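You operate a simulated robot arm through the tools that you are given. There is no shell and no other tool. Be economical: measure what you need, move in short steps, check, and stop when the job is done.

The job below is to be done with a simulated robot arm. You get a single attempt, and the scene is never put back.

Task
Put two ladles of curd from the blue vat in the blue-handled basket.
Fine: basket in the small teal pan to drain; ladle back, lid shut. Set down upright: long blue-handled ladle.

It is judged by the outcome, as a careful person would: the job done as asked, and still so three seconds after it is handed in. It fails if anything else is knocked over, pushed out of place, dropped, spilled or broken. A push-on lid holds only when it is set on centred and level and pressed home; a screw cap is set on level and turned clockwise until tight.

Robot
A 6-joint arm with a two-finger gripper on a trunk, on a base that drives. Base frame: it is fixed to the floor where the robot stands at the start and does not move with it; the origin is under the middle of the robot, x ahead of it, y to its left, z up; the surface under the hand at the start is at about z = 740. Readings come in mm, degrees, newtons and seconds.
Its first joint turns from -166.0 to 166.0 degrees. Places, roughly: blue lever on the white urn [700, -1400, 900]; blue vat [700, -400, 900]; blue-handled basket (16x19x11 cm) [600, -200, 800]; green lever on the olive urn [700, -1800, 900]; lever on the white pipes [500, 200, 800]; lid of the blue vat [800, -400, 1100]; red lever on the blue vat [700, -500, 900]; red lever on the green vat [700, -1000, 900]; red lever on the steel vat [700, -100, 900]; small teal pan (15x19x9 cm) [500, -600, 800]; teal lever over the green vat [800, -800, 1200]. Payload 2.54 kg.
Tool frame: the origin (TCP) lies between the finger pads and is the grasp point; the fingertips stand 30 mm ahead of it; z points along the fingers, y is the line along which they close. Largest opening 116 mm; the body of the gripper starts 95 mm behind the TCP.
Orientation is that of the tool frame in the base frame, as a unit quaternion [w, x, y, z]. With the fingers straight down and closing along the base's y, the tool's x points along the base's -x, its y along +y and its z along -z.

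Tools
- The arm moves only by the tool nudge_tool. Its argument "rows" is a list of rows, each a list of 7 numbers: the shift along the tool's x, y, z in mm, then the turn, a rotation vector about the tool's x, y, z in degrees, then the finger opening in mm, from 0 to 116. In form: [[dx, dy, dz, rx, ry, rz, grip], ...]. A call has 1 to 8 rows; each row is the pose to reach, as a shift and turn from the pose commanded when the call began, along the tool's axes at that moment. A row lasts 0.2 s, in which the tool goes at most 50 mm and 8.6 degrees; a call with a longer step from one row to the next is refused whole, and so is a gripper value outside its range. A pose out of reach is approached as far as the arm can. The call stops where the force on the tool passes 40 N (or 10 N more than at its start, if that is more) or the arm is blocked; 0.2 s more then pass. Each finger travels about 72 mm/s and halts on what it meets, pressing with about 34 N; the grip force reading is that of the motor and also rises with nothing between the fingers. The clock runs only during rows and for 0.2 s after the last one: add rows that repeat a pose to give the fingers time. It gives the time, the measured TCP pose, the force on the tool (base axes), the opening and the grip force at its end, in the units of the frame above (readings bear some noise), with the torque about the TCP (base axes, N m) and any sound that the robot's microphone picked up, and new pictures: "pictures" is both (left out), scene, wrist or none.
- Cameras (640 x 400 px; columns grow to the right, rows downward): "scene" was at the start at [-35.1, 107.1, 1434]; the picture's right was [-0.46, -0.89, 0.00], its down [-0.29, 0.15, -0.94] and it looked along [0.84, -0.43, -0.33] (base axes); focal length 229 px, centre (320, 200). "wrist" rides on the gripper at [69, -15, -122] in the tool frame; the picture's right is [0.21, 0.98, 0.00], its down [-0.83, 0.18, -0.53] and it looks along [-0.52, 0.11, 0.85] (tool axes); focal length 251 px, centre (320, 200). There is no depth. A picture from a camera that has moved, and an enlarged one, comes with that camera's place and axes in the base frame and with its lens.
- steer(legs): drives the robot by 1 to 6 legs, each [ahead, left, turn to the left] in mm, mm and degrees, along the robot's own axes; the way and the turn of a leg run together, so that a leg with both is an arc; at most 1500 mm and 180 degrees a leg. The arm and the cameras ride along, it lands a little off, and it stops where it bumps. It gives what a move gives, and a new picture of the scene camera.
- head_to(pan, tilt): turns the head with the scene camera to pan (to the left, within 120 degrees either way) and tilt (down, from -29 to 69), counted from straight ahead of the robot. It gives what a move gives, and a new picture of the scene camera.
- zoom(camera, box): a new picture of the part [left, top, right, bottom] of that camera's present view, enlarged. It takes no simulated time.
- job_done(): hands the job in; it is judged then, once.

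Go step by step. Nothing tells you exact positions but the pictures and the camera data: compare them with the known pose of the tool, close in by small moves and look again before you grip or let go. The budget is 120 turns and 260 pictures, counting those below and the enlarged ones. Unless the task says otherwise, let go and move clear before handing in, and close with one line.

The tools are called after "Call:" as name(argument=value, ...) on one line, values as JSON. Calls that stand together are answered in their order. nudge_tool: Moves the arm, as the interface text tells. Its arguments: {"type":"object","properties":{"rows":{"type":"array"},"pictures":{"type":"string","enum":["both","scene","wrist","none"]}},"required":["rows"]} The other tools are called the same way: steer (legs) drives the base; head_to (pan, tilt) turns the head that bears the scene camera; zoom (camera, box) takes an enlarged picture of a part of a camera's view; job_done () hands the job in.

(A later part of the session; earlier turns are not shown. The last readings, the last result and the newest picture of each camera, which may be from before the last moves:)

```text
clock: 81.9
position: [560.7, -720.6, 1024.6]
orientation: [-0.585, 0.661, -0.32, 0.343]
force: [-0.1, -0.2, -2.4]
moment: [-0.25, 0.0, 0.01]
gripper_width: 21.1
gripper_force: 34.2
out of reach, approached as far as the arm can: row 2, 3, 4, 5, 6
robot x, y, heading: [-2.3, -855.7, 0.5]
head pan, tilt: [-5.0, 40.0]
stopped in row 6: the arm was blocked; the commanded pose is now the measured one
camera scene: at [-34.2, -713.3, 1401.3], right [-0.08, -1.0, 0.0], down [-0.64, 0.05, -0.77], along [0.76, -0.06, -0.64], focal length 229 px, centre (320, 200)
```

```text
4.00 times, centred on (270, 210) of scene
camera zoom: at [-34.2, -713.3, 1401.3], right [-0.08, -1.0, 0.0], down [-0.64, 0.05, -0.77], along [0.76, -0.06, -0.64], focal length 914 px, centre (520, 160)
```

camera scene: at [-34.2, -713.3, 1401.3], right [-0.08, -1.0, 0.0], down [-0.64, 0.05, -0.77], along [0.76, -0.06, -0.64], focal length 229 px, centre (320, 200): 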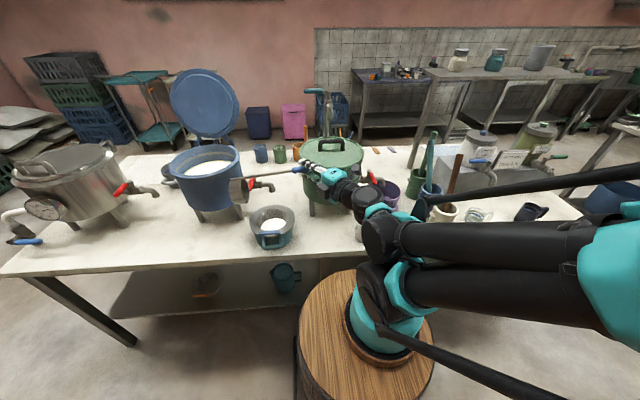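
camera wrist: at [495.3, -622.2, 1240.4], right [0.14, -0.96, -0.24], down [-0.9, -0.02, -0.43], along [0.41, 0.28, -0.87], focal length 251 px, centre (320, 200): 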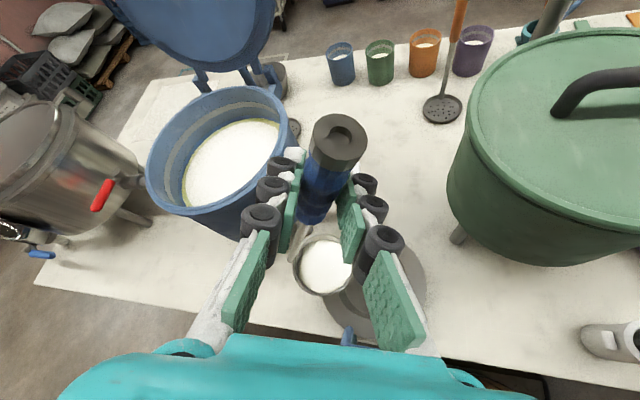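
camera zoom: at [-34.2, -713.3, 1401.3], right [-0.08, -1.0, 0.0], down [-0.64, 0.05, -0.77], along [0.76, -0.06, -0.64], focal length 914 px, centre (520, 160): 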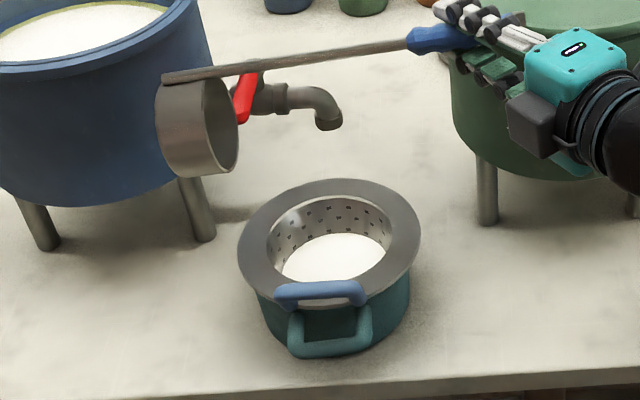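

The cup has emptied and nothing shows on the table. I raise and turn the ladle back upright in two stages.

Call:
nudge_tool(rows=[[-6, -26, 4, -3.8, 0, -5.9, 0], [-11, -52, 8, -7.5, 0, -11.8, 0], [-17, -78, 12, -11.3, 0, -17.7, 0], [-23, -104, 15, -15, 0, -23.5, 0], [-28, -130, 19, -18.8, 0, -29.4, 0], [-34, -156, 23, -22.5, 0, -35.3, 0]], pictures="none")

Call:
nudge_tool(rows=[[-3, -19, 7, -3.8, 0, -5.9, 0], [-7, -38, 14, -7.5, 0, -11.8, 0], [-10, -57, 20, -11.3, 0, -17.7, 0], [-14, -76, 27, -15, 0, -23.5, 0], [-17, -95, 34, -18.8, 0, -29.4, 0], [-20, -114, 40, -22.5, 0, -35.3, 0]])

Call:
zoom(camera="scene", box=[230, 120, 350, 270])

```text
clock: 83.3
position: [563.2, -663.7, 1174.9]
orientation: [-0.316, 0.826, -0.165, 0.436]
force: [0.2, -0.1, -1.9]
moment: [-0.15, 0.01, -0.02]
gripper_width: 20.9
gripper_force: 34.2
robot x, y, heading: [-1.8, -856.9, 0.3]
head pan, tilt: [-5.0, 40.0]
```

```text
clock: 84.7
position: [585.2, -553.8, 1220.2]
orientation: [-0.005, 0.882, 0.012, 0.47]
force: [0.3, -0.4, -1.5]
moment: [0.07, 0.0, 0.02]
gripper_width: 21.4
gripper_force: 34.2
robot x, y, heading: [0.1, -851.9, 0.2]
head pan, tilt: [-5.0, 40.0]
camera scene: at [-34.2, -713.6, 1401.3], right [-0.08, -1.0, 0.0], down [-0.64, 0.05, -0.77], along [0.76, -0.06, -0.64], focal length 229 px, centre (320, 200)
camera wrist: at [522.2, -539.4, 1347.1], right [0.14, -0.97, 0.18], down [-0.9, -0.2, -0.39], along [0.41, -0.11, -0.9], focal length 251 px, centre (320, 200)
```

scene: 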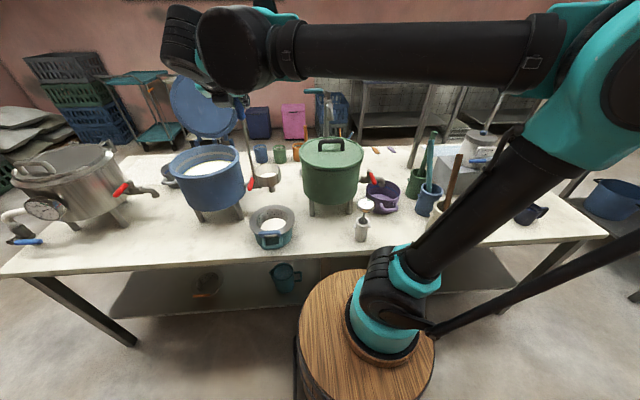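
wrist: 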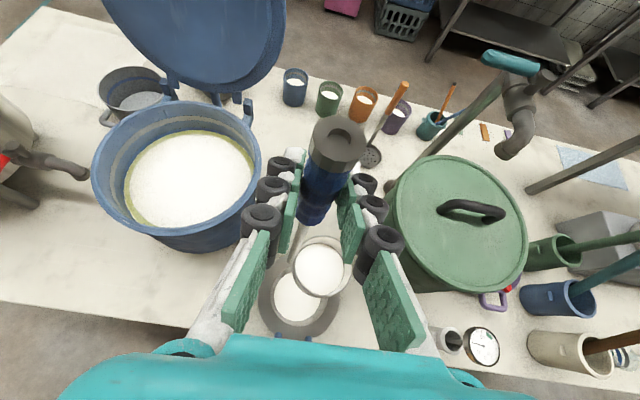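

```text
2.67 times, centred on (290, 195) of scene
camera zoom: at [-34.2, -713.6, 1401.3], right [-0.08, -1.0, 0.0], down [-0.64, 0.05, -0.77], along [0.76, -0.06, -0.64], focal length 610 px, centre (400, 213)
```

zoom: 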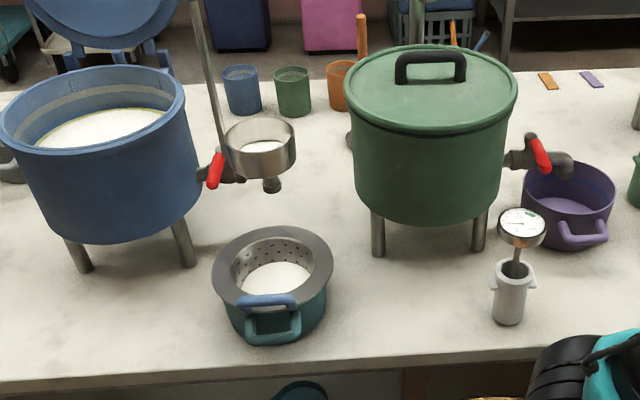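

Some white is still in the cup. I look closer at how much is left.

Call:
zoom(camera="wrist", box=[240, 200, 400, 320])

Call:
zoom(camera="scene", box=[250, 150, 330, 260])

```text
3.33 times, centred on (320, 260) of wrist
camera zoom: at [522.2, -539.4, 1347.1], right [0.14, -0.97, 0.18], down [-0.9, -0.2, -0.39], along [0.41, -0.11, -0.9], focal length 838 px, centre (320, 0)
```

zoom: 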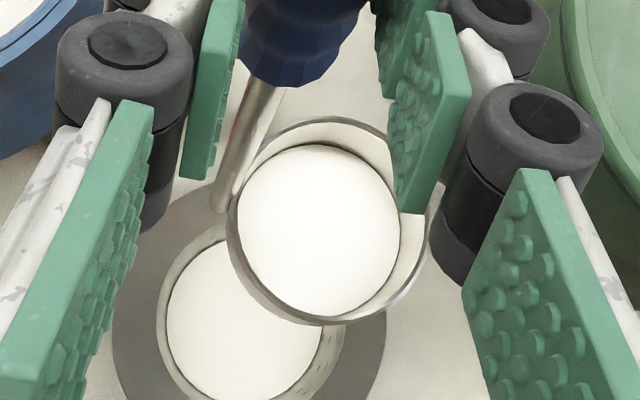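

```text
3.64 times, centred on (290, 205) of scene
camera zoom: at [-34.2, -713.6, 1401.3], right [-0.08, -1.0, 0.0], down [-0.64, 0.05, -0.77], along [0.76, -0.06, -0.64], focal length 831 px, centre (429, 182)
```

zoom: 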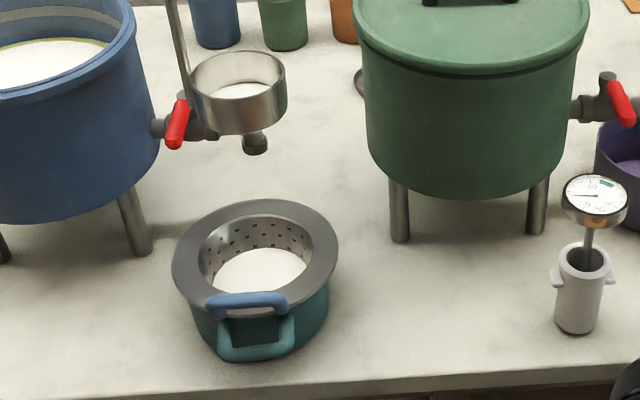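

A thin layer remains; the second scoop will take it along, and I'll empty the second pour fully from a better robot position. I raise, shift right relative to the robot, and drive back to the vat.

Call:
nudge_tool(rows=[[5, 8, -6, 0, 0, 0, 0], [12, 25, -18, 0, 0, 0, 0], [17, 48, -33, 0, 0, 0, 0], [21, 74, -46, 0, 0, 0, 0], [24, 98, -58, 0, 0, 0, 0], [25, 118, -65, 0, 0, 0, 0]], pictures="none")

Call:
steer(legs=[[0, 352, 0]])

```text
clock: 86.1
position: [546.4, -671.9, 1278.5]
orientation: [-0.006, 0.882, 0.011, 0.47]
force: [0.2, -0.1, -1.6]
moment: [0.02, 0.02, -0.06]
gripper_width: 21.4
gripper_force: 34.4
robot x, y, heading: [3.5, -855.3, 0.4]
head pan, tilt: [-5.0, 40.0]
```

```text
clock: 88.4
position: [544.4, -326.5, 1277.8]
orientation: [-0.005, 0.882, 0.011, 0.47]
force: [1.8, -0.7, -1.0]
moment: [0.06, 0.03, 0.0]
gripper_width: 21.3
gripper_force: 34.1
robot x, y, heading: [-3.7, -505.7, 0.6]
head pan, tilt: [-5.0, 40.0]
camera scene: at [-36.9, -366.6, 1401.3], right [-0.08, -1.0, 0.0], down [-0.64, 0.05, -0.77], along [0.76, -0.06, -0.64], focal length 229 px, centre (320, 200)
```

scene: 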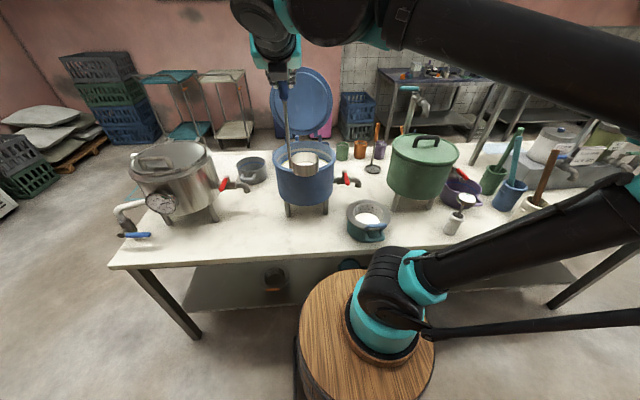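

Same position as before, so I move over the vat and then down into the curd.

Call:
nudge_tool(rows=[[6, 0, 9, 0, 0, 0, 0], [18, 0, 27, 0, 0, 0, 0], [32, 0, 48, 0, 0, 0, 0], [46, 0, 69, 0, 0, 0, 0], [60, 0, 90, 0, 0, 0, 0], [72, 0, 108, 0, 0, 0, 0], [82, 0, 123, 0, 0, 0, 0]], pictures="none")

Call:
nudge_tool(rows=[[-16, 0, 11, 0, 0, 0, 0], [-36, 0, 24, 0, 0, 0, 0], [-58, 0, 39, 0, 0, 0, 0], [-62, 0, 41.5, 0, 0, 0, 0]])

Call:
zoom(camera="scene", box=[250, 110, 370, 210])

```text
clock: 90.0
position: [693.1, -323.7, 1279.0]
orientation: [-0.005, 0.882, 0.01, 0.47]
force: [0.0, 0.4, -1.3]
moment: [0.05, 0.0, 0.01]
gripper_width: 21.2
gripper_force: 33.9
robot x, y, heading: [-3.4, -508.7, 0.6]
head pan, tilt: [-5.0, 40.0]
```

```text
clock: 91.0
position: [691.8, -323.4, 1203.0]
orientation: [-0.005, 0.882, 0.01, 0.47]
force: [0.5, -0.3, -1.0]
moment: [0.07, -0.01, -0.03]
gripper_width: 21.1
gripper_force: 33.9
robot x, y, heading: [-2.5, -506.5, 0.7]
head pan, tilt: [-5.0, 40.0]
camera scene: at [-36.8, -366.6, 1401.3], right [-0.08, -1.0, 0.0], down [-0.64, 0.05, -0.77], along [0.76, -0.06, -0.64], focal length 229 px, centre (320, 200)
camera wrist: at [629.3, -309.2, 1329.2], right [0.14, -0.97, 0.18], down [-0.9, -0.2, -0.39], along [0.41, -0.1, -0.9], focal length 251 px, centre (320, 200)
```

scene: 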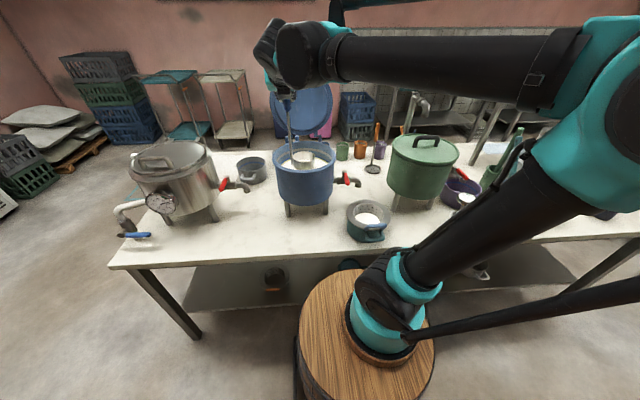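
wrist: 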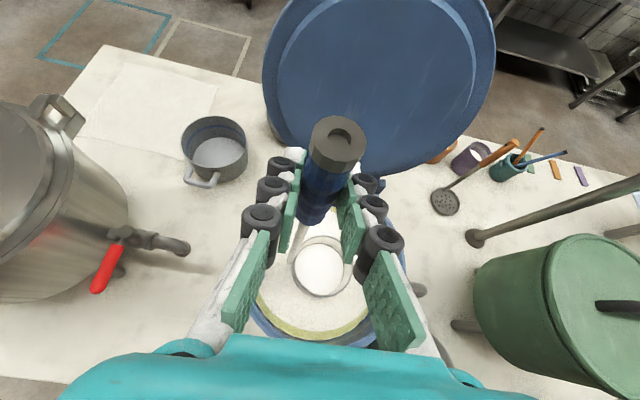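

```text
4.00 times, centred on (310, 160) of scene
camera zoom: at [-36.8, -366.6, 1401.3], right [-0.08, -1.0, 0.0], down [-0.64, 0.05, -0.77], along [0.76, -0.06, -0.64], focal length 914 px, centre (360, 360)
```

zoom: 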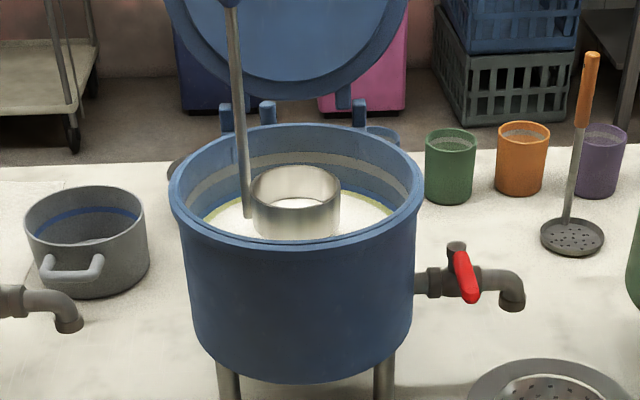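

Call:
nudge_tool(rows=[[-12, 0, 8, 0, 0, 0, 0], [-25, 0, 17, 0, 0, 0, 0], [-38, 0, 25.5, 0, 0, 0, 0], [-53, 0, 35.5, 0, 0, 0, 0], [-68, 0, 45.5, 0, 0, 0, 0], [-68, 0, 45.5, 0, 0, 0, 0], [-68, 0, 45.5, 0, 0, 0, 0]], pictures="none")

Call:
nudge_tool(rows=[[8, 0, -5.5, 0, 0, 0, 0], [20, 0, -13.5, 0, 0, 0, 0], [35, 0, -23.5, 0, 0, 0, 0], [52, 0, -35, 0, 0, 0, 0], [70, 0, -47, 0, 0, 0, 0], [90, 0, -60, 0, 0, 0, 0], [110, 0, -73.5, 0, 0, 0, 0], [122, 0, -81.5, 0, 0, 0, 0]])

Call:
zoom(camera="scene", box=[250, 110, 370, 210])

```text
clock: 92.6
position: [691.6, -321.2, 1120.5]
orientation: [-0.006, 0.883, 0.012, 0.47]
force: [1.2, -0.3, -3.4]
moment: [0.1, -0.01, 0.04]
gripper_width: 21.2
gripper_force: 34.0
robot x, y, heading: [-3.8, -507.6, 0.4]
head pan, tilt: [-5.0, 40.0]
```

```text
clock: 94.4
position: [692.7, -322.3, 1268.5]
orientation: [-0.006, 0.883, 0.011, 0.469]
force: [0.0, -0.8, -2.8]
moment: [0.07, -0.05, 0.0]
gripper_width: 21.5
gripper_force: 34.0
robot x, y, heading: [-0.5, -509.2, 0.5]
head pan, tilt: [-5.0, 40.0]
camera scene: at [-36.8, -366.6, 1401.3], right [-0.08, -1.0, 0.0], down [-0.64, 0.05, -0.77], along [0.76, -0.06, -0.64], focal length 229 px, centre (320, 200)
camera wrist: at [630.3, -308.9, 1394.1], right [0.14, -0.97, 0.18], down [-0.9, -0.2, -0.39], along [0.41, -0.1, -0.9], focal length 251 px, centre (320, 200)
```

scene: 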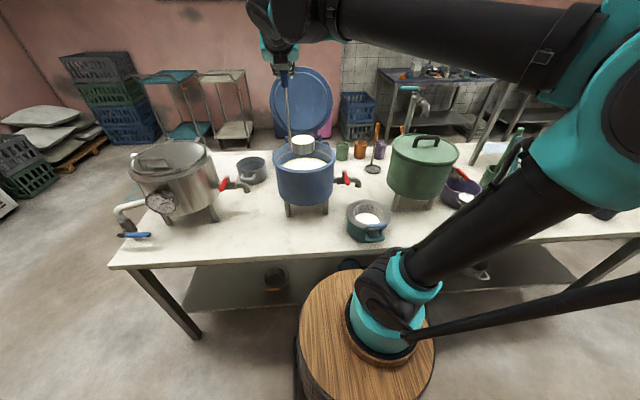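
wrist: 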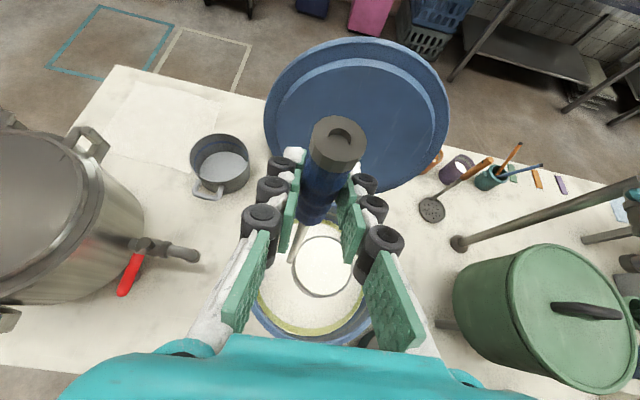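

```text
4.00 times, centred on (310, 160) of scene
camera zoom: at [-36.8, -366.6, 1401.3], right [-0.08, -1.0, 0.0], down [-0.64, 0.05, -0.77], along [0.76, -0.06, -0.64], focal length 914 px, centre (360, 360)
```

zoom: 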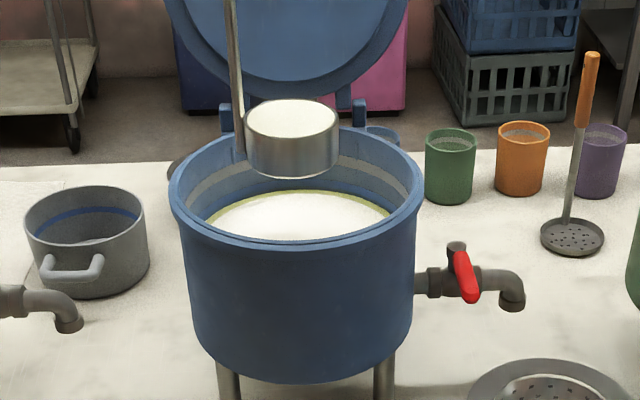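

Second full ladle. I move back from the vat level, then drive right 515 mm so the final tip has more room.

Call:
nudge_tool(rows=[[5, 0, -6, 0, 0, 0, 0], [5, 0, -16, 0, 0, 0, 0], [-3, 0, -30, 0, 0, 0, 0], [-15, 0, -50, 0, 0, 0, 0], [-30, 0, -72, 0, 0, 0, 0], [-46, 0, -96, 0, 0, 0, 0], [-62, 0, -120, 0, 0, 0, 0], [-73, 0, -136, 0, 0, 0, 0]], pictures="none")

Call:
steer(legs=[[0, -515, 0]])

Call:
zoom(camera="scene", box=[170, 80, 380, 260])

```text
clock: 96.2
position: [539.9, -327.8, 1282.2]
orientation: [-0.006, 0.883, 0.011, 0.47]
force: [-0.3, 0.9, -3.4]
moment: [0.09, 0.01, -0.02]
gripper_width: 21.2
gripper_force: 34.0
robot x, y, heading: [-3.8, -508.6, 0.4]
head pan, tilt: [-5.0, 40.0]
```

```text
clock: 99.2
position: [544.5, -848.7, 1283.6]
orientation: [-0.008, 0.883, 0.014, 0.47]
force: [0.1, -0.8, -3.3]
moment: [0.11, 0.0, -0.01]
gripper_width: 21.1
gripper_force: 33.7
robot x, y, heading: [4.7, -1033.5, 0.8]
head pan, tilt: [-5.0, 40.0]
camera scene: at [-32.0, -890.9, 1401.3], right [-0.07, -1.0, 0.0], down [-0.64, 0.05, -0.77], along [0.76, -0.06, -0.64], focal length 229 px, centre (320, 200)
```

scene: 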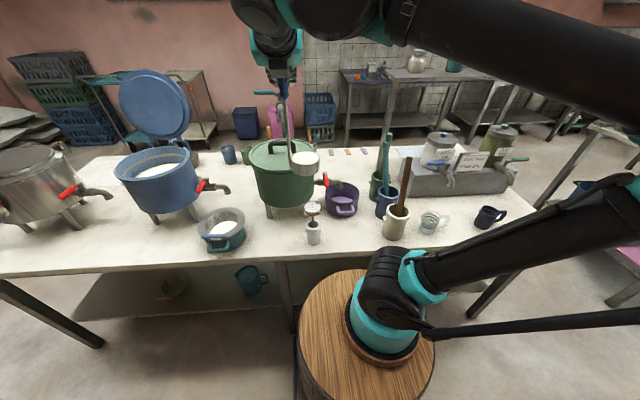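

```text
2.22 times, centred on (275, 170) of scene
camera zoom: at [-32.0, -890.9, 1401.3], right [-0.07, -1.0, 0.0], down [-0.64, 0.05, -0.77], along [0.76, -0.06, -0.64], focal length 508 px, centre (420, 267)
```

zoom: 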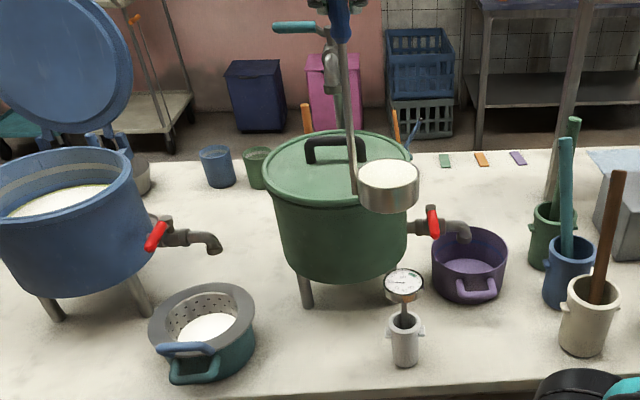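

Call:
nudge_tool(rows=[[0, -6, 0, 0, 0, 0, 0], [0, -22, 0, 0, 0, 0, 0], [0, -46, 0, 0, 0, 0, 0], [0, -74, 0, 0, 0, 0, 0], [0, -102, 0, 0, 0, 0, 0], [0, -130, 0, 0, 0, 0, 0], [0, -156, 0, 0, 0, 0, 0], [0, -172, 0, 0, 0, 0, 0]], pictures="none")

Call:
nudge_tool(rows=[[0, -6, 0, 0, 0, 0, 0], [0, -22, 0, 0, 0, 0, 0], [0, -46, 0, 0, 0, 0, 0], [0, -74, 0, 0, 0, 0, 0], [0, -102, 0, 0, 0, 0, 0], [0, -130, 0, 0, 0, 0, 0], [0, -156, 0, 0, 0, 0, 0], [0, -172, 0, 0, 0, 0, 0]], pictures="none")

Call:
nudge_tool(rows=[[-6, 0, 4, 0, 0, 0, 0], [-22, 0, 15, 0, 0, 0, 0], [-45, 0, 30, 0, 0, 0, 0], [-70, 0, 47, 0, 0, 0, 0], [-95, 0, 64, 0, 0, 0, 0], [-120, 0, 80, 0, 0, 0, 0], [-136, 0, 91, 0, 0, 0, 0], [-140, 0, 94, 0, 0, 0, 0]])

Call:
zoom(camera="scene", box=[170, 160, 290, 260])

```text
clock: 101.0
position: [538.0, -678.3, 1282.4]
orientation: [-0.007, 0.882, 0.013, 0.47]
force: [0.5, 0.2, -2.8]
moment: [0.09, -0.02, 0.04]
gripper_width: 21.3
gripper_force: 34.0
robot x, y, heading: [5.5, -1031.8, 0.7]
head pan, tilt: [-5.0, 40.0]
```

```text
clock: 102.8
position: [534.3, -504.6, 1282.5]
orientation: [-0.007, 0.883, 0.013, 0.469]
force: [-0.5, 0.2, -3.3]
moment: [0.05, 0.03, -0.01]
gripper_width: 21.9
gripper_force: 34.3
robot x, y, heading: [1.8, -1033.6, 0.8]
head pan, tilt: [-5.0, 40.0]
```

```text
clock: 104.6
position: [535.0, -505.1, 1114.1]
orientation: [-0.007, 0.882, 0.013, 0.47]
force: [0.2, 0.1, -3.2]
moment: [0.12, -0.04, 0.02]
gripper_width: 21.0
gripper_force: 34.4
robot x, y, heading: [1.2, -1029.0, 0.9]
head pan, tilt: [-5.0, 40.0]
camera scene: at [-32.0, -890.7, 1401.3], right [-0.07, -1.0, 0.0], down [-0.64, 0.05, -0.77], along [0.76, -0.06, -0.64], focal length 229 px, centre (320, 200)
camera wrist: at [472.6, -491.4, 1240.3], right [0.15, -0.97, 0.18], down [-0.9, -0.21, -0.39], along [0.41, -0.1, -0.9], focal length 251 px, centre (320, 200)
```

scene: 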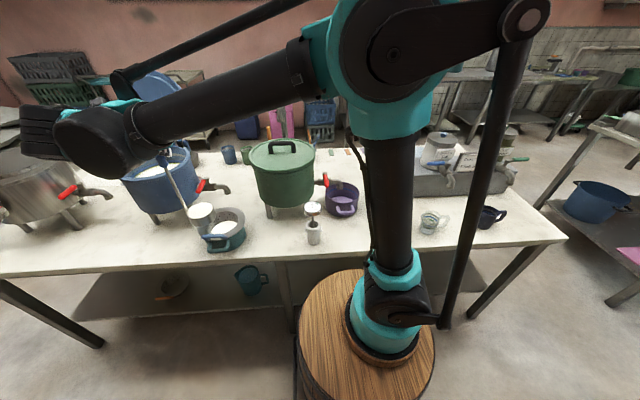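
wrist: 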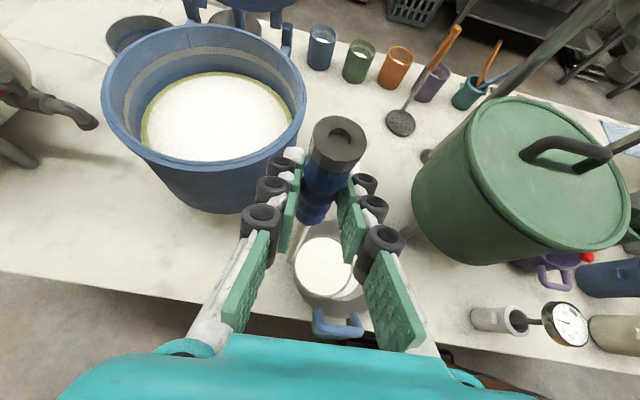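

```text
4.00 times, centred on (230, 210) of scene
camera zoom: at [-32.0, -890.7, 1401.3], right [-0.07, -1.0, 0.0], down [-0.64, 0.05, -0.77], along [0.76, -0.06, -0.64], focal length 914 px, centre (680, 160)
```

zoom: 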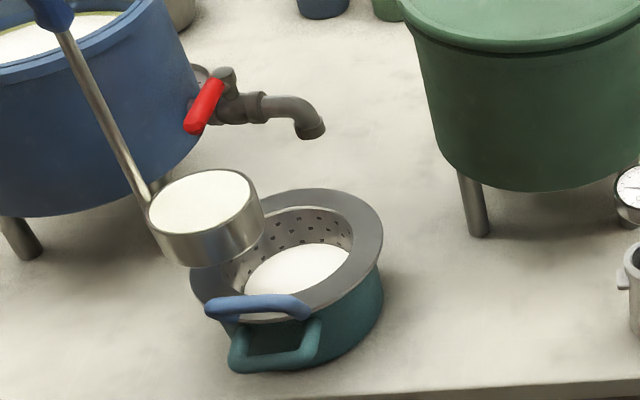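

I fine-adjust and start tipping as before.

Call:
nudge_tool(rows=[[-1, -2, 10, 0, 0, 0, 0], [-2.5, -5, 19.7, 0, 0, 0, 0], [1.4, 7.4, 17.1, 1.95, 0, 2.91, 0], [4.7, 20, 14.9, 3.89, 0, 5.82, 0], [7.5, 32.8, 13, 5.84, 0, 8.73, 0], [9.5, 45.9, 11.7, 7.78, 0, 11.63, 0], [10.8, 59, 10.8, 9.73, 0, 14.54, 0], [11.4, 72.3, 10.4, 11.68, 0, 17.45, 0]], pictures="scene")

Call:
zoom(camera="scene", box=[170, 160, 290, 260])

```text
clock: 106.4
position: [551.4, -575.7, 1118.8]
orientation: [-0.168, 0.869, -0.072, 0.46]
force: [0.7, 0.6, -2.6]
moment: [-0.08, 0.03, -0.02]
gripper_width: 21.3
gripper_force: 34.0
robot x, y, heading: [-1.2, -1035.5, 0.7]
head pan, tilt: [-5.0, 40.0]
camera scene: at [-32.0, -890.5, 1401.3], right [-0.07, -1.0, 0.0], down [-0.64, 0.05, -0.77], along [0.76, -0.06, -0.64], focal length 229 px, centre (320, 200)
```

scene: 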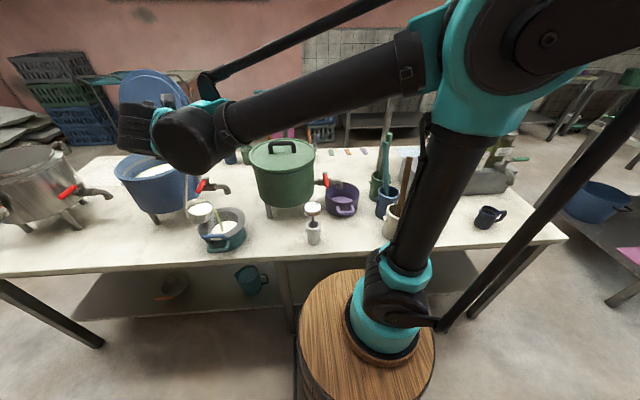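

```text
4.00 times, centred on (230, 210) of scene
camera zoom: at [-32.0, -890.5, 1401.3], right [-0.07, -1.0, 0.0], down [-0.64, 0.05, -0.77], along [0.76, -0.06, -0.64], focal length 914 px, centre (680, 160)
```

zoom: 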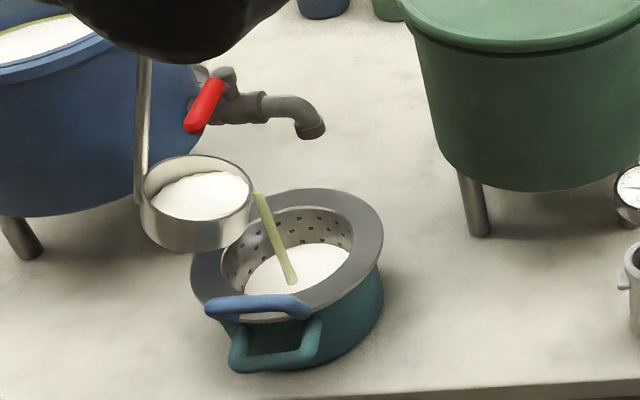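

Call:
nudge_tool(rows=[[3.9, 12.4, -2.6, 1.95, 0, 2.91, 0], [7.2, 25, -4.8, 3.89, 0, 5.82, 0], [10, 37.8, -6.7, 5.84, 0, 8.73, 0], [12, 50.9, -8, 7.78, 0, 11.63, 0], [13.3, 64, -8.9, 9.73, 0, 14.54, 0], [13.9, 77.3, -9.3, 11.68, 0, 17.45, 0], [13.9, 90.5, -9.3, 13.62, 0, 20.36, 0], [13.3, 103.7, -8.9, 15.57, 0, 23.27, 0]], pictures="scene")

Call:
zoom(camera="scene", box=[170, 160, 290, 260])

```text
clock: 108.2
position: [555.2, -679.9, 1096.6]
orientation: [-0.371, 0.806, -0.184, 0.422]
force: [-0.1, 0.5, -3.1]
moment: [-0.27, 0.01, 0.0]
gripper_width: 21.6
gripper_force: 33.4
robot x, y, heading: [1.6, -1028.8, 0.7]
head pan, tilt: [-5.0, 40.0]
camera scene: at [-32.0, -890.7, 1401.3], right [-0.07, -1.0, 0.0], down [-0.64, 0.05, -0.77], along [0.76, -0.06, -0.64], focal length 229 px, centre (320, 200)
```

scene: 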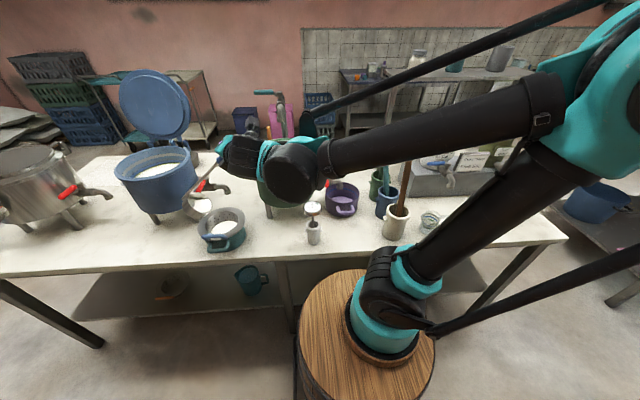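

```text
4.00 times, centred on (230, 210) of scene
camera zoom: at [-32.0, -890.7, 1401.3], right [-0.07, -1.0, 0.0], down [-0.64, 0.05, -0.77], along [0.76, -0.06, -0.64], focal length 914 px, centre (680, 160)
```

zoom: 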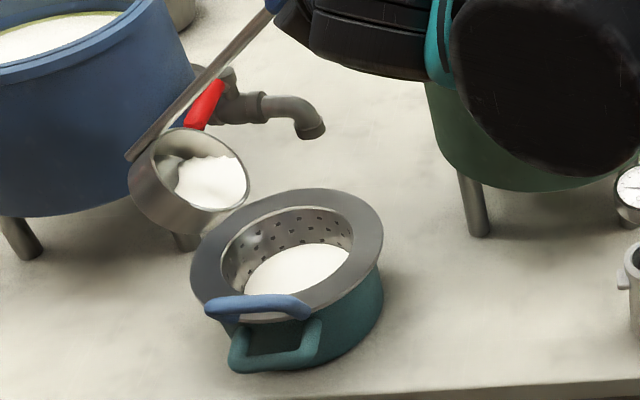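

Call:
nudge_tool(rows=[[4.6, 11.8, -17.6, 0, 0, 0, 0], [8.5, 24.2, -20.2, 1.95, 0, 2.91, 0], [11.8, 36.8, -22.4, 3.89, 0, 5.82, 0], [14.6, 49.6, -24.3, 5.84, 0, 8.73, 0], [16.6, 62.7, -25.6, 7.78, 0, 11.63, 0], [17.9, 75.8, -26.5, 9.73, 0, 14.54, 0], [18.5, 89.1, -26.9, 11.68, 0, 17.45, 0], [18.5, 102.3, -26.9, 13.62, 0, 20.36, 0]], pictures="scene")

Call:
zoom(camera="scene", box=[170, 160, 290, 260])

```text
clock: 110.0
position: [544.5, -770.5, 1038.7]
orientation: [-0.534, 0.711, -0.272, 0.369]
force: [0.5, 0.1, -2.1]
moment: [-0.27, 0.01, -0.01]
gripper_width: 21.3
gripper_force: 34.4
robot x, y, heading: [2.6, -1031.9, 0.9]
head pan, tilt: [-5.0, 40.0]
camera scene: at [-32.0, -890.8, 1401.3], right [-0.07, -1.0, 0.0], down [-0.64, 0.05, -0.77], along [0.76, -0.06, -0.64], focal length 229 px, centre (320, 200)
```

scene: 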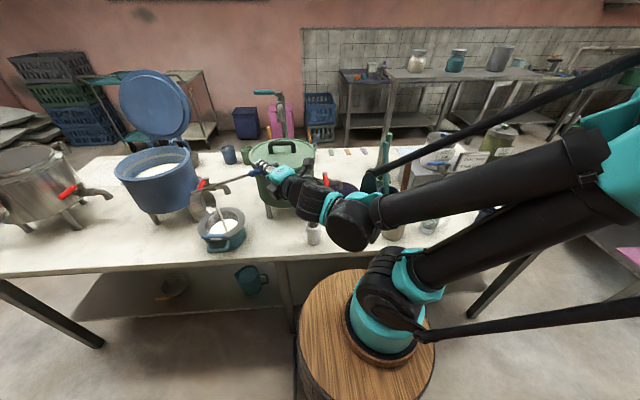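

```text
4.00 times, centred on (230, 210) of scene
camera zoom: at [-32.0, -890.8, 1401.3], right [-0.07, -1.0, 0.0], down [-0.64, 0.05, -0.77], along [0.76, -0.06, -0.64], focal length 914 px, centre (680, 160)
```

zoom: 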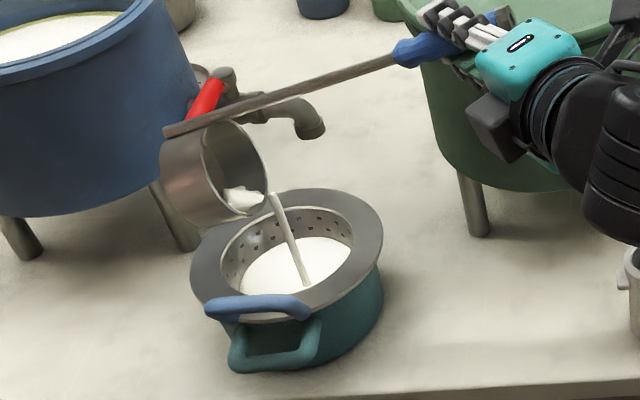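

The curd is pouring cleanly. I hold briefly and continue tipping, easing 8 mm away from the green vat.

Call:
nudge_tool(rows=[[-4.4, 0, -6.6, 0, 0, 0, 0], [-0.5, 12.4, -9.2, 1.95, 0, 2.91, 0], [2.8, 25, -11.4, 3.89, 0, 5.82, 0], [5.6, 37.8, -13.3, 5.84, 0, 8.73, 0], [7.6, 50.9, -14.6, 7.78, 0, 11.63, 0], [7.6, 50.9, -14.6, 7.78, 0, 11.63, 0], [7.6, 50.9, -14.6, 7.78, 0, 11.63, 0]], pictures="scene")

Call:
zoom(camera="scene", box=[170, 160, 290, 260])

```text
clock: 111.6
position: [549.8, -786.5, 996.1]
orientation: [-0.614, 0.643, -0.317, 0.33]
force: [0.2, -0.4, -1.2]
moment: [-0.31, 0.01, 0.01]
gripper_width: 21.4
gripper_force: 34.1
robot x, y, heading: [1.9, -1035.1, 0.7]
head pan, tilt: [-5.0, 40.0]
camera scene: at [-32.0, -890.8, 1401.3], right [-0.07, -1.0, 0.0], down [-0.64, 0.05, -0.77], along [0.76, -0.06, -0.64], focal length 229 px, centre (320, 200)
```

scene: 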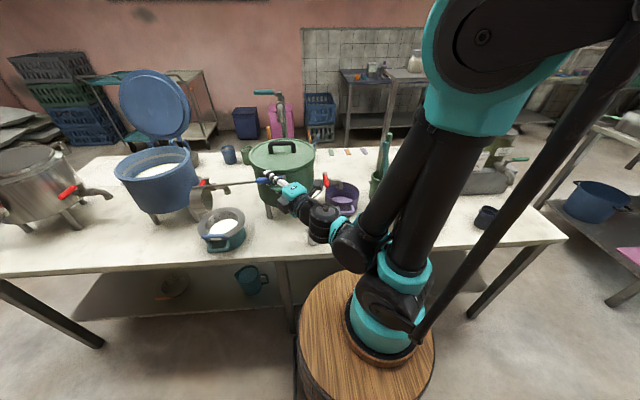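

```text
4.00 times, centred on (230, 210) of scene
camera zoom: at [-32.0, -890.8, 1401.3], right [-0.07, -1.0, 0.0], down [-0.64, 0.05, -0.77], along [0.76, -0.06, -0.64], focal length 914 px, centre (680, 160)
```

zoom: 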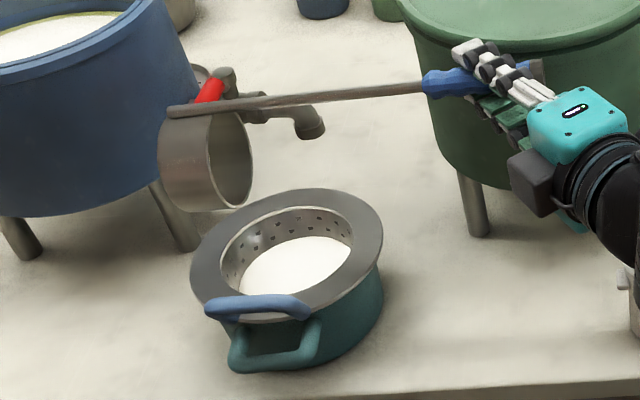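

Call:
nudge_tool(rows=[[3.9, 12.4, -2.6, 1.95, 0, 2.91, 0], [7.2, 25, -4.8, 3.89, 0, 5.82, 0], [10, 37.8, -6.7, 5.84, 0, 8.73, 0], [12, 50.9, -8, 7.78, 0, 11.63, 0], [12, 50.9, -8, 7.78, 0, 11.63, 0], [12, 50.9, -8, 7.78, 0, 11.63, 0], [12, 50.9, -8, 7.78, 0, 11.63, 0]], pictures="scene")

Call:
zoom(camera="scene", box=[170, 160, 290, 260])

```text
clock: 113.4
position: [555.4, -795.4, 1031.2]
orientation: [0.686, -0.565, 0.358, -0.287]
force: [0.2, -0.6, -1.6]
moment: [-0.28, -0.05, 0.02]
gripper_width: 21.1
gripper_force: 34.4
out of reach, approached as far as the arm can: row 1, 2, 3, 4, 5, 6, 7
robot x, y, heading: [2.6, -1030.0, 0.5]
head pan, tilt: [-5.0, 40.0]
stopped in row 7: the arm was blocked; the commanded pose is now the measured one
camera scene: at [-32.1, -890.9, 1401.3], right [-0.07, -1.0, 0.0], down [-0.64, 0.05, -0.77], along [0.76, -0.06, -0.64], focal length 229 px, centre (320, 200)
```

scene: 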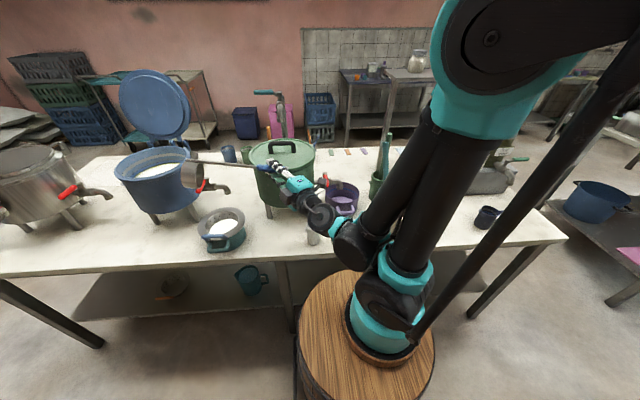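

```text
4.00 times, centred on (230, 210) of scene
camera zoom: at [-32.1, -890.9, 1401.3], right [-0.07, -1.0, 0.0], down [-0.64, 0.05, -0.77], along [0.76, -0.06, -0.64], focal length 914 px, centre (680, 160)
```

zoom: 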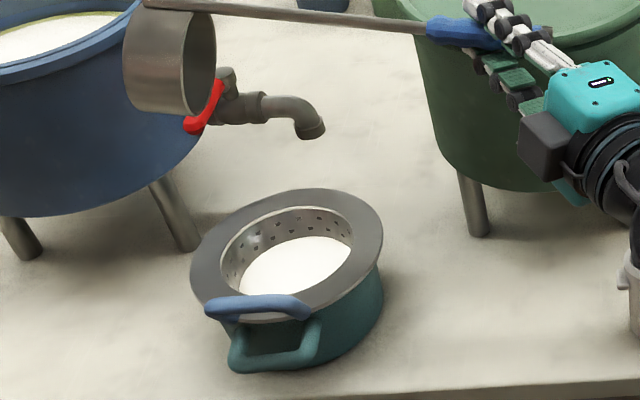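

Tipped past 100° and the basket holds both ladlefuls; the table is clean. I bring the ladle back upright while rising.

Call:
nudge_tool(rows=[[-10, -18, 4.6, -4.6, 0, -6.9, 0], [-20, -36, 9, -9.2, 0, -13.9, 0], [-30, -54, 14, -13.9, 0, -20.8, 0], [-39, -73, 18, -18.5, 0, -27.7, 0], [-49, -91, 23, -23.1, 0, -34.7, 0], [-59, -109, 27, -27.7, 0, -41.6, 0]], pictures="none")

Call:
nudge_tool(rows=[[-4, -31, 2.4, -4.7, 0, -7, 0], [-7, -62, 5, -9.4, 0, -14.1, 0], [-11, -93, 7, -14.1, 0, -21.1, 0], [-15, -124, 10, -18.8, 0, -28.2, 0], [-18, -155, 12, -23.5, 0, -35.3, 0], [-22, -186, 14.7, -28.2, 0, -42.3, 0]])

Call:
zoom(camera="wrist", box=[240, 200, 400, 320])

```text
clock: 114.8
position: [543.3, -754.3, 1150.2]
orientation: [-0.388, 0.798, -0.192, 0.418]
force: [-0.9, 0.4, -2.1]
moment: [-0.15, -0.02, 0.01]
gripper_width: 21.4
gripper_force: 34.1
robot x, y, heading: [1.4, -1032.9, 0.7]
head pan, tilt: [-5.0, 40.0]
```

```text
clock: 116.2
position: [537.3, -620.3, 1281.2]
orientation: [-0.011, 0.882, 0.012, 0.47]
force: [-0.2, -0.3, -0.8]
moment: [0.05, 0.02, 0.04]
gripper_width: 21.1
gripper_force: 34.0
robot x, y, heading: [1.6, -1035.1, 0.5]
head pan, tilt: [-5.0, 40.0]
camera scene: at [-32.0, -891.3, 1401.3], right [-0.07, -1.0, 0.0], down [-0.64, 0.05, -0.77], along [0.76, -0.06, -0.64], focal length 229 px, centre (320, 200)
camera wrist: at [475.0, -607.3, 1408.6], right [0.15, -0.97, 0.17], down [-0.9, -0.21, -0.39], along [0.41, -0.09, -0.91], focal length 251 px, centre (320, 200)
```

scene: 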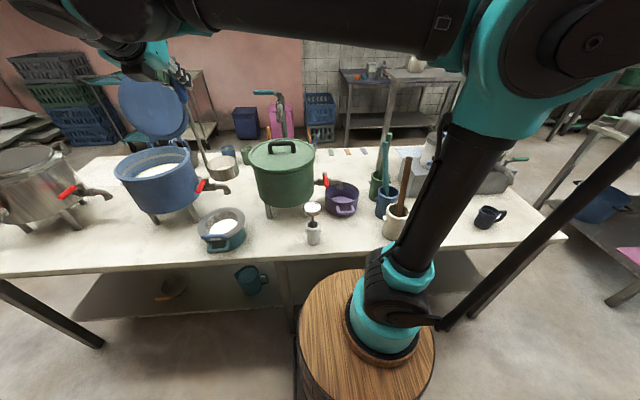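
wrist: 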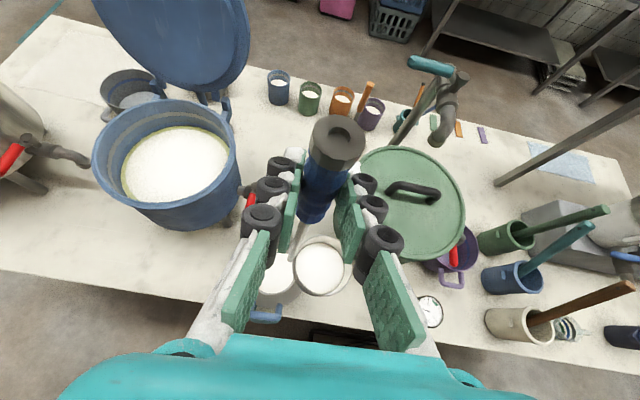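

```text
3.33 times, centred on (320, 260) of wrist
camera zoom: at [475.0, -607.3, 1408.6], right [0.15, -0.97, 0.17], down [-0.9, -0.21, -0.39], along [0.41, -0.09, -0.91], focal length 838 px, centre (320, 0)
```

zoom: 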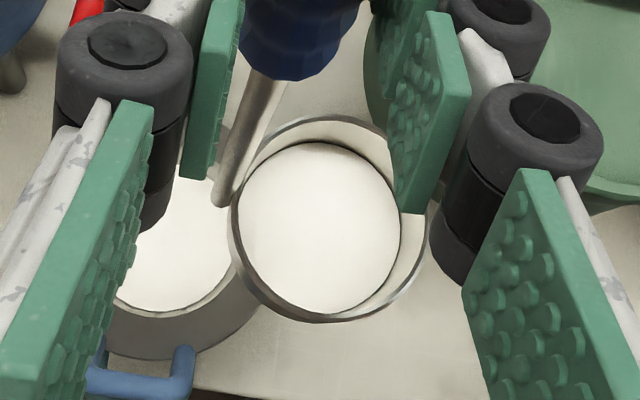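

The cup weighs as empty (about 1 N), only a film remains. Now I take the ladle back to its original spot: drive left 293 mm, then lower.

Call:
nudge_tool(rows=[[-6, 0, -9, 0, 0, 0, 0], [-15, 0, -22, 0, 0, 0, 0]], pictures="none")

Call:
steer(legs=[[0, 293, 0]])

Call:
zoom(camera="scene", box=[150, 100, 310, 250])

```text
clock: 116.8
position: [513.5, -618.6, 1281.0]
orientation: [-0.012, 0.882, 0.012, 0.471]
force: [0.8, -0.8, -1.2]
moment: [0.05, 0.01, -0.01]
gripper_width: 21.2
gripper_force: 33.8
robot x, y, heading: [3.0, -1035.7, 0.7]
head pan, tilt: [-5.0, 40.0]
```

```text
clock: 118.9
position: [508.7, -318.9, 1281.4]
orientation: [-0.013, 0.882, 0.013, 0.47]
force: [-0.3, 0.2, -1.2]
moment: [0.02, -0.02, 0.03]
gripper_width: 21.1
gripper_force: 33.6
robot x, y, heading: [-4.0, -734.6, 0.9]
head pan, tilt: [-5.0, 40.0]
camera scene: at [-36.4, -592.2, 1401.3], right [-0.07, -1.0, 0.0], down [-0.64, 0.05, -0.77], along [0.76, -0.06, -0.64], focal length 229 px, centre (320, 200)
```

scene: 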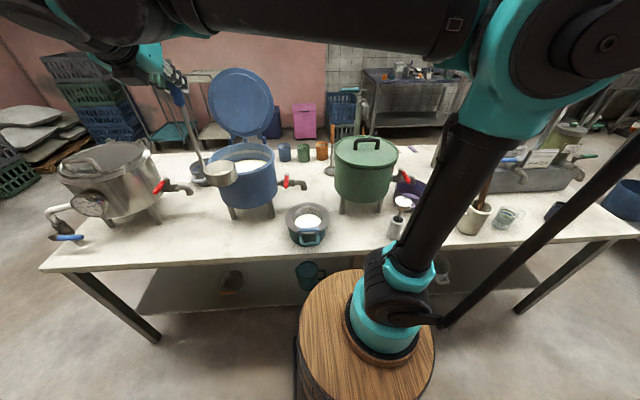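

```text
2.67 times, centred on (230, 175) of scene
camera zoom: at [-36.4, -592.2, 1401.3], right [-0.07, -1.0, 0.0], down [-0.64, 0.05, -0.77], along [0.76, -0.06, -0.64], focal length 610 px, centre (560, 267)
```

zoom: 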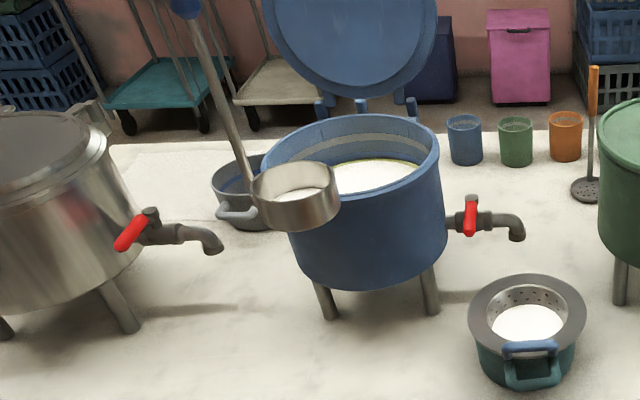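

Call:
nudge_tool(rows=[[-15, 3, 10, -0.6, 0, 0, 0], [-45, 5, 30, -1.3, 0.2, 0.2, 0], [-78, 6, 52, -1.3, 0.2, 0.2, 0], [-112, 8, 75, -1.3, 0.2, 0.2, 0], [-146, 9, 98, -1.3, 0.2, 0.2, 0], [-180, 10, 121, -1.3, 0.2, 0.2, 0], [-208, 11, 140, -1.3, 0.2, 0.2, 0], [-224, 11, 151, -1.3, 0.2, 0.2, 0]])

Call:
zoom(camera="scene", box=[150, 130, 310, 280])

Call:
zoom(camera="wrist", box=[200, 100, 440, 300])

```text
clock: 120.7
position: [509.2, -327.5, 1009.9]
orientation: [-0.004, 0.882, 0.006, 0.471]
force: [-0.2, 0.1, -0.6]
moment: [0.05, 0.0, 0.01]
gripper_width: 21.3
gripper_force: 33.8
robot x, y, heading: [-0.1, -733.1, 0.6]
head pan, tilt: [-5.0, 40.0]
camera scene: at [-36.4, -592.2, 1401.3], right [-0.07, -1.0, 0.0], down [-0.64, 0.05, -0.77], along [0.76, -0.06, -0.64], focal length 229 px, centre (320, 200)
camera wrist: at [445.5, -313.9, 1136.1], right [0.13, -0.98, 0.18], down [-0.9, -0.19, -0.39], along [0.42, -0.11, -0.9], focal length 251 px, centre (320, 200)
```

scene: 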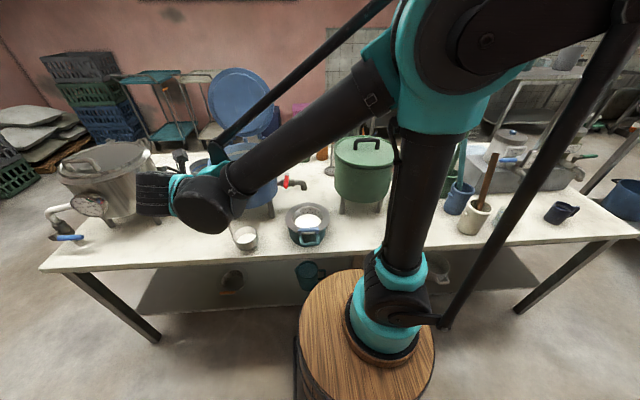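
wrist: 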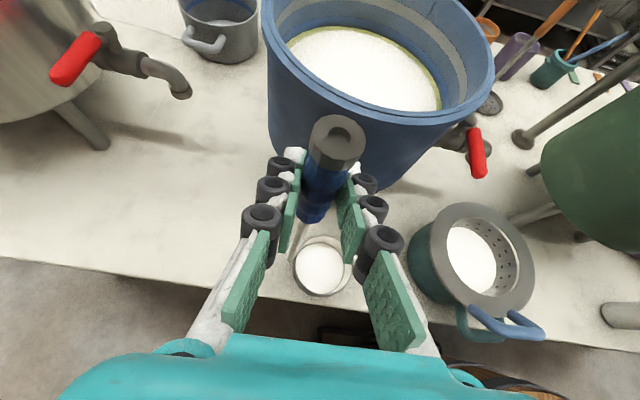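

```text
2.67 times, centred on (230, 205) of scene
camera zoom: at [-36.4, -592.2, 1401.3], right [-0.07, -1.0, 0.0], down [-0.64, 0.05, -0.77], along [0.76, -0.06, -0.64], focal length 610 px, centre (560, 187)
```

zoom: 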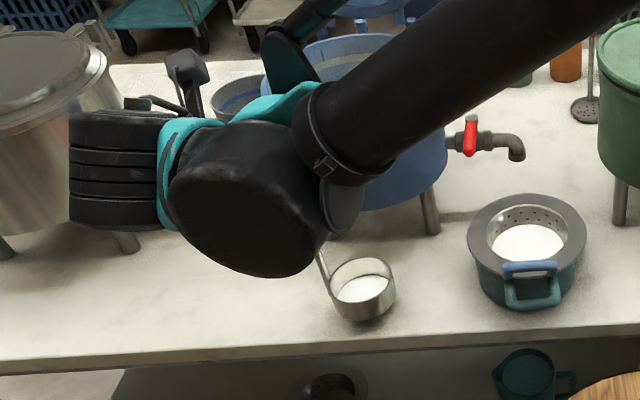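

```text
2.00 times, centred on (320, 200) of wrist
camera zoom: at [445.5, -313.9, 1136.1], right [0.13, -0.98, 0.18], down [-0.9, -0.19, -0.39], along [0.42, -0.11, -0.9], focal length 503 px, centre (320, 200)
```

zoom: 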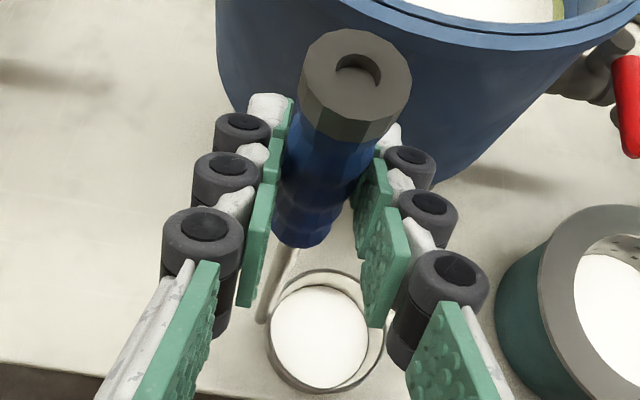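

The ladle is over its original place, 25 mm up. I lower to contact in small steps.

Call:
nudge_tool(rows=[[-6, 0, 4, 0, 0, 0, 0], [-12, 0, 8, 0, 0, 0, 0], [-17, 0, 11.5, 0, 0, 0, 0], [-19.5, 0, 13, 0, 0, 0, 0], [-20.7, 0, 13.9, 0, 0, 0, 0], [-20.7, 0, 13.9, 0, 0, 0, 0]])

Call:
zoom(camera="scene", box=[190, 200, 290, 270])

```text
clock: 122.1
position: [509.2, -327.7, 986.7]
orientation: [-0.003, 0.882, 0.006, 0.472]
force: [-0.6, 3.7, 23.6]
moment: [0.02, -0.39, 0.04]
gripper_width: 21.5
gripper_force: 34.0
robot x, y, heading: [-1.6, -735.6, 1.0]
head pan, tilt: [-5.0, 40.0]
camera scene: at [-37.1, -592.5, 1401.3], right [-0.07, -1.0, 0.0], down [-0.64, 0.05, -0.77], along [0.76, -0.06, -0.64], focal length 229 px, centre (320, 200)
camera wrist: at [446.1, -314.0, 1113.4], right [0.13, -0.98, 0.18], down [-0.9, -0.19, -0.39], along [0.42, -0.11, -0.9], focal length 251 px, centre (320, 200)
```

scene: 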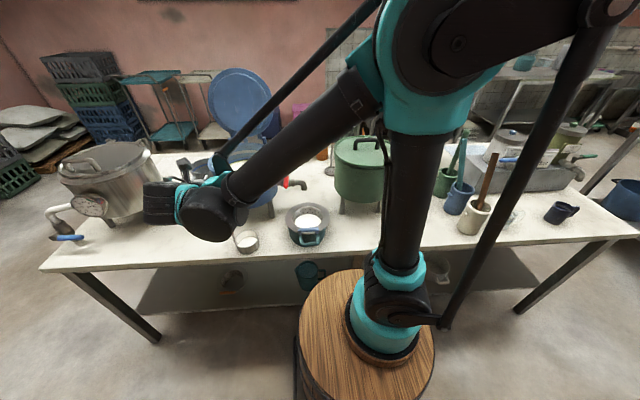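
wrist: 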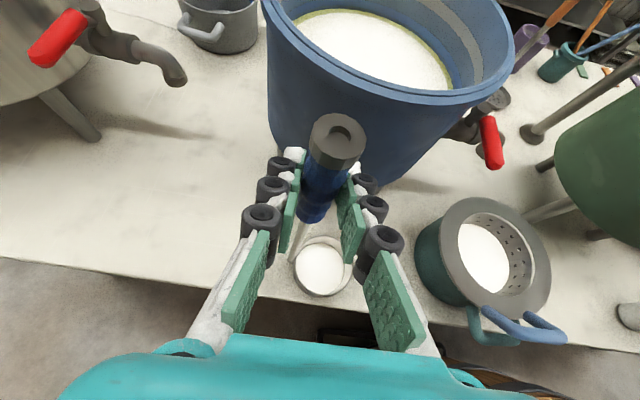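

```text
5.71 times, centred on (240, 235) of scene
camera zoom: at [-37.1, -592.5, 1401.3], right [-0.07, -1.0, 0.0], down [-0.64, 0.05, -0.77], along [0.76, -0.06, -0.64], focal length 1306 px, centre (777, 0)
```

zoom: 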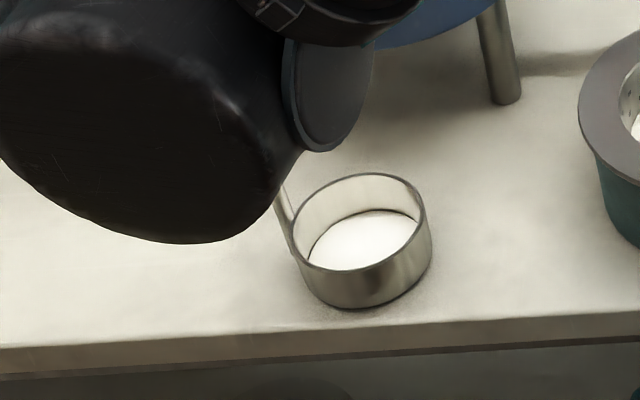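

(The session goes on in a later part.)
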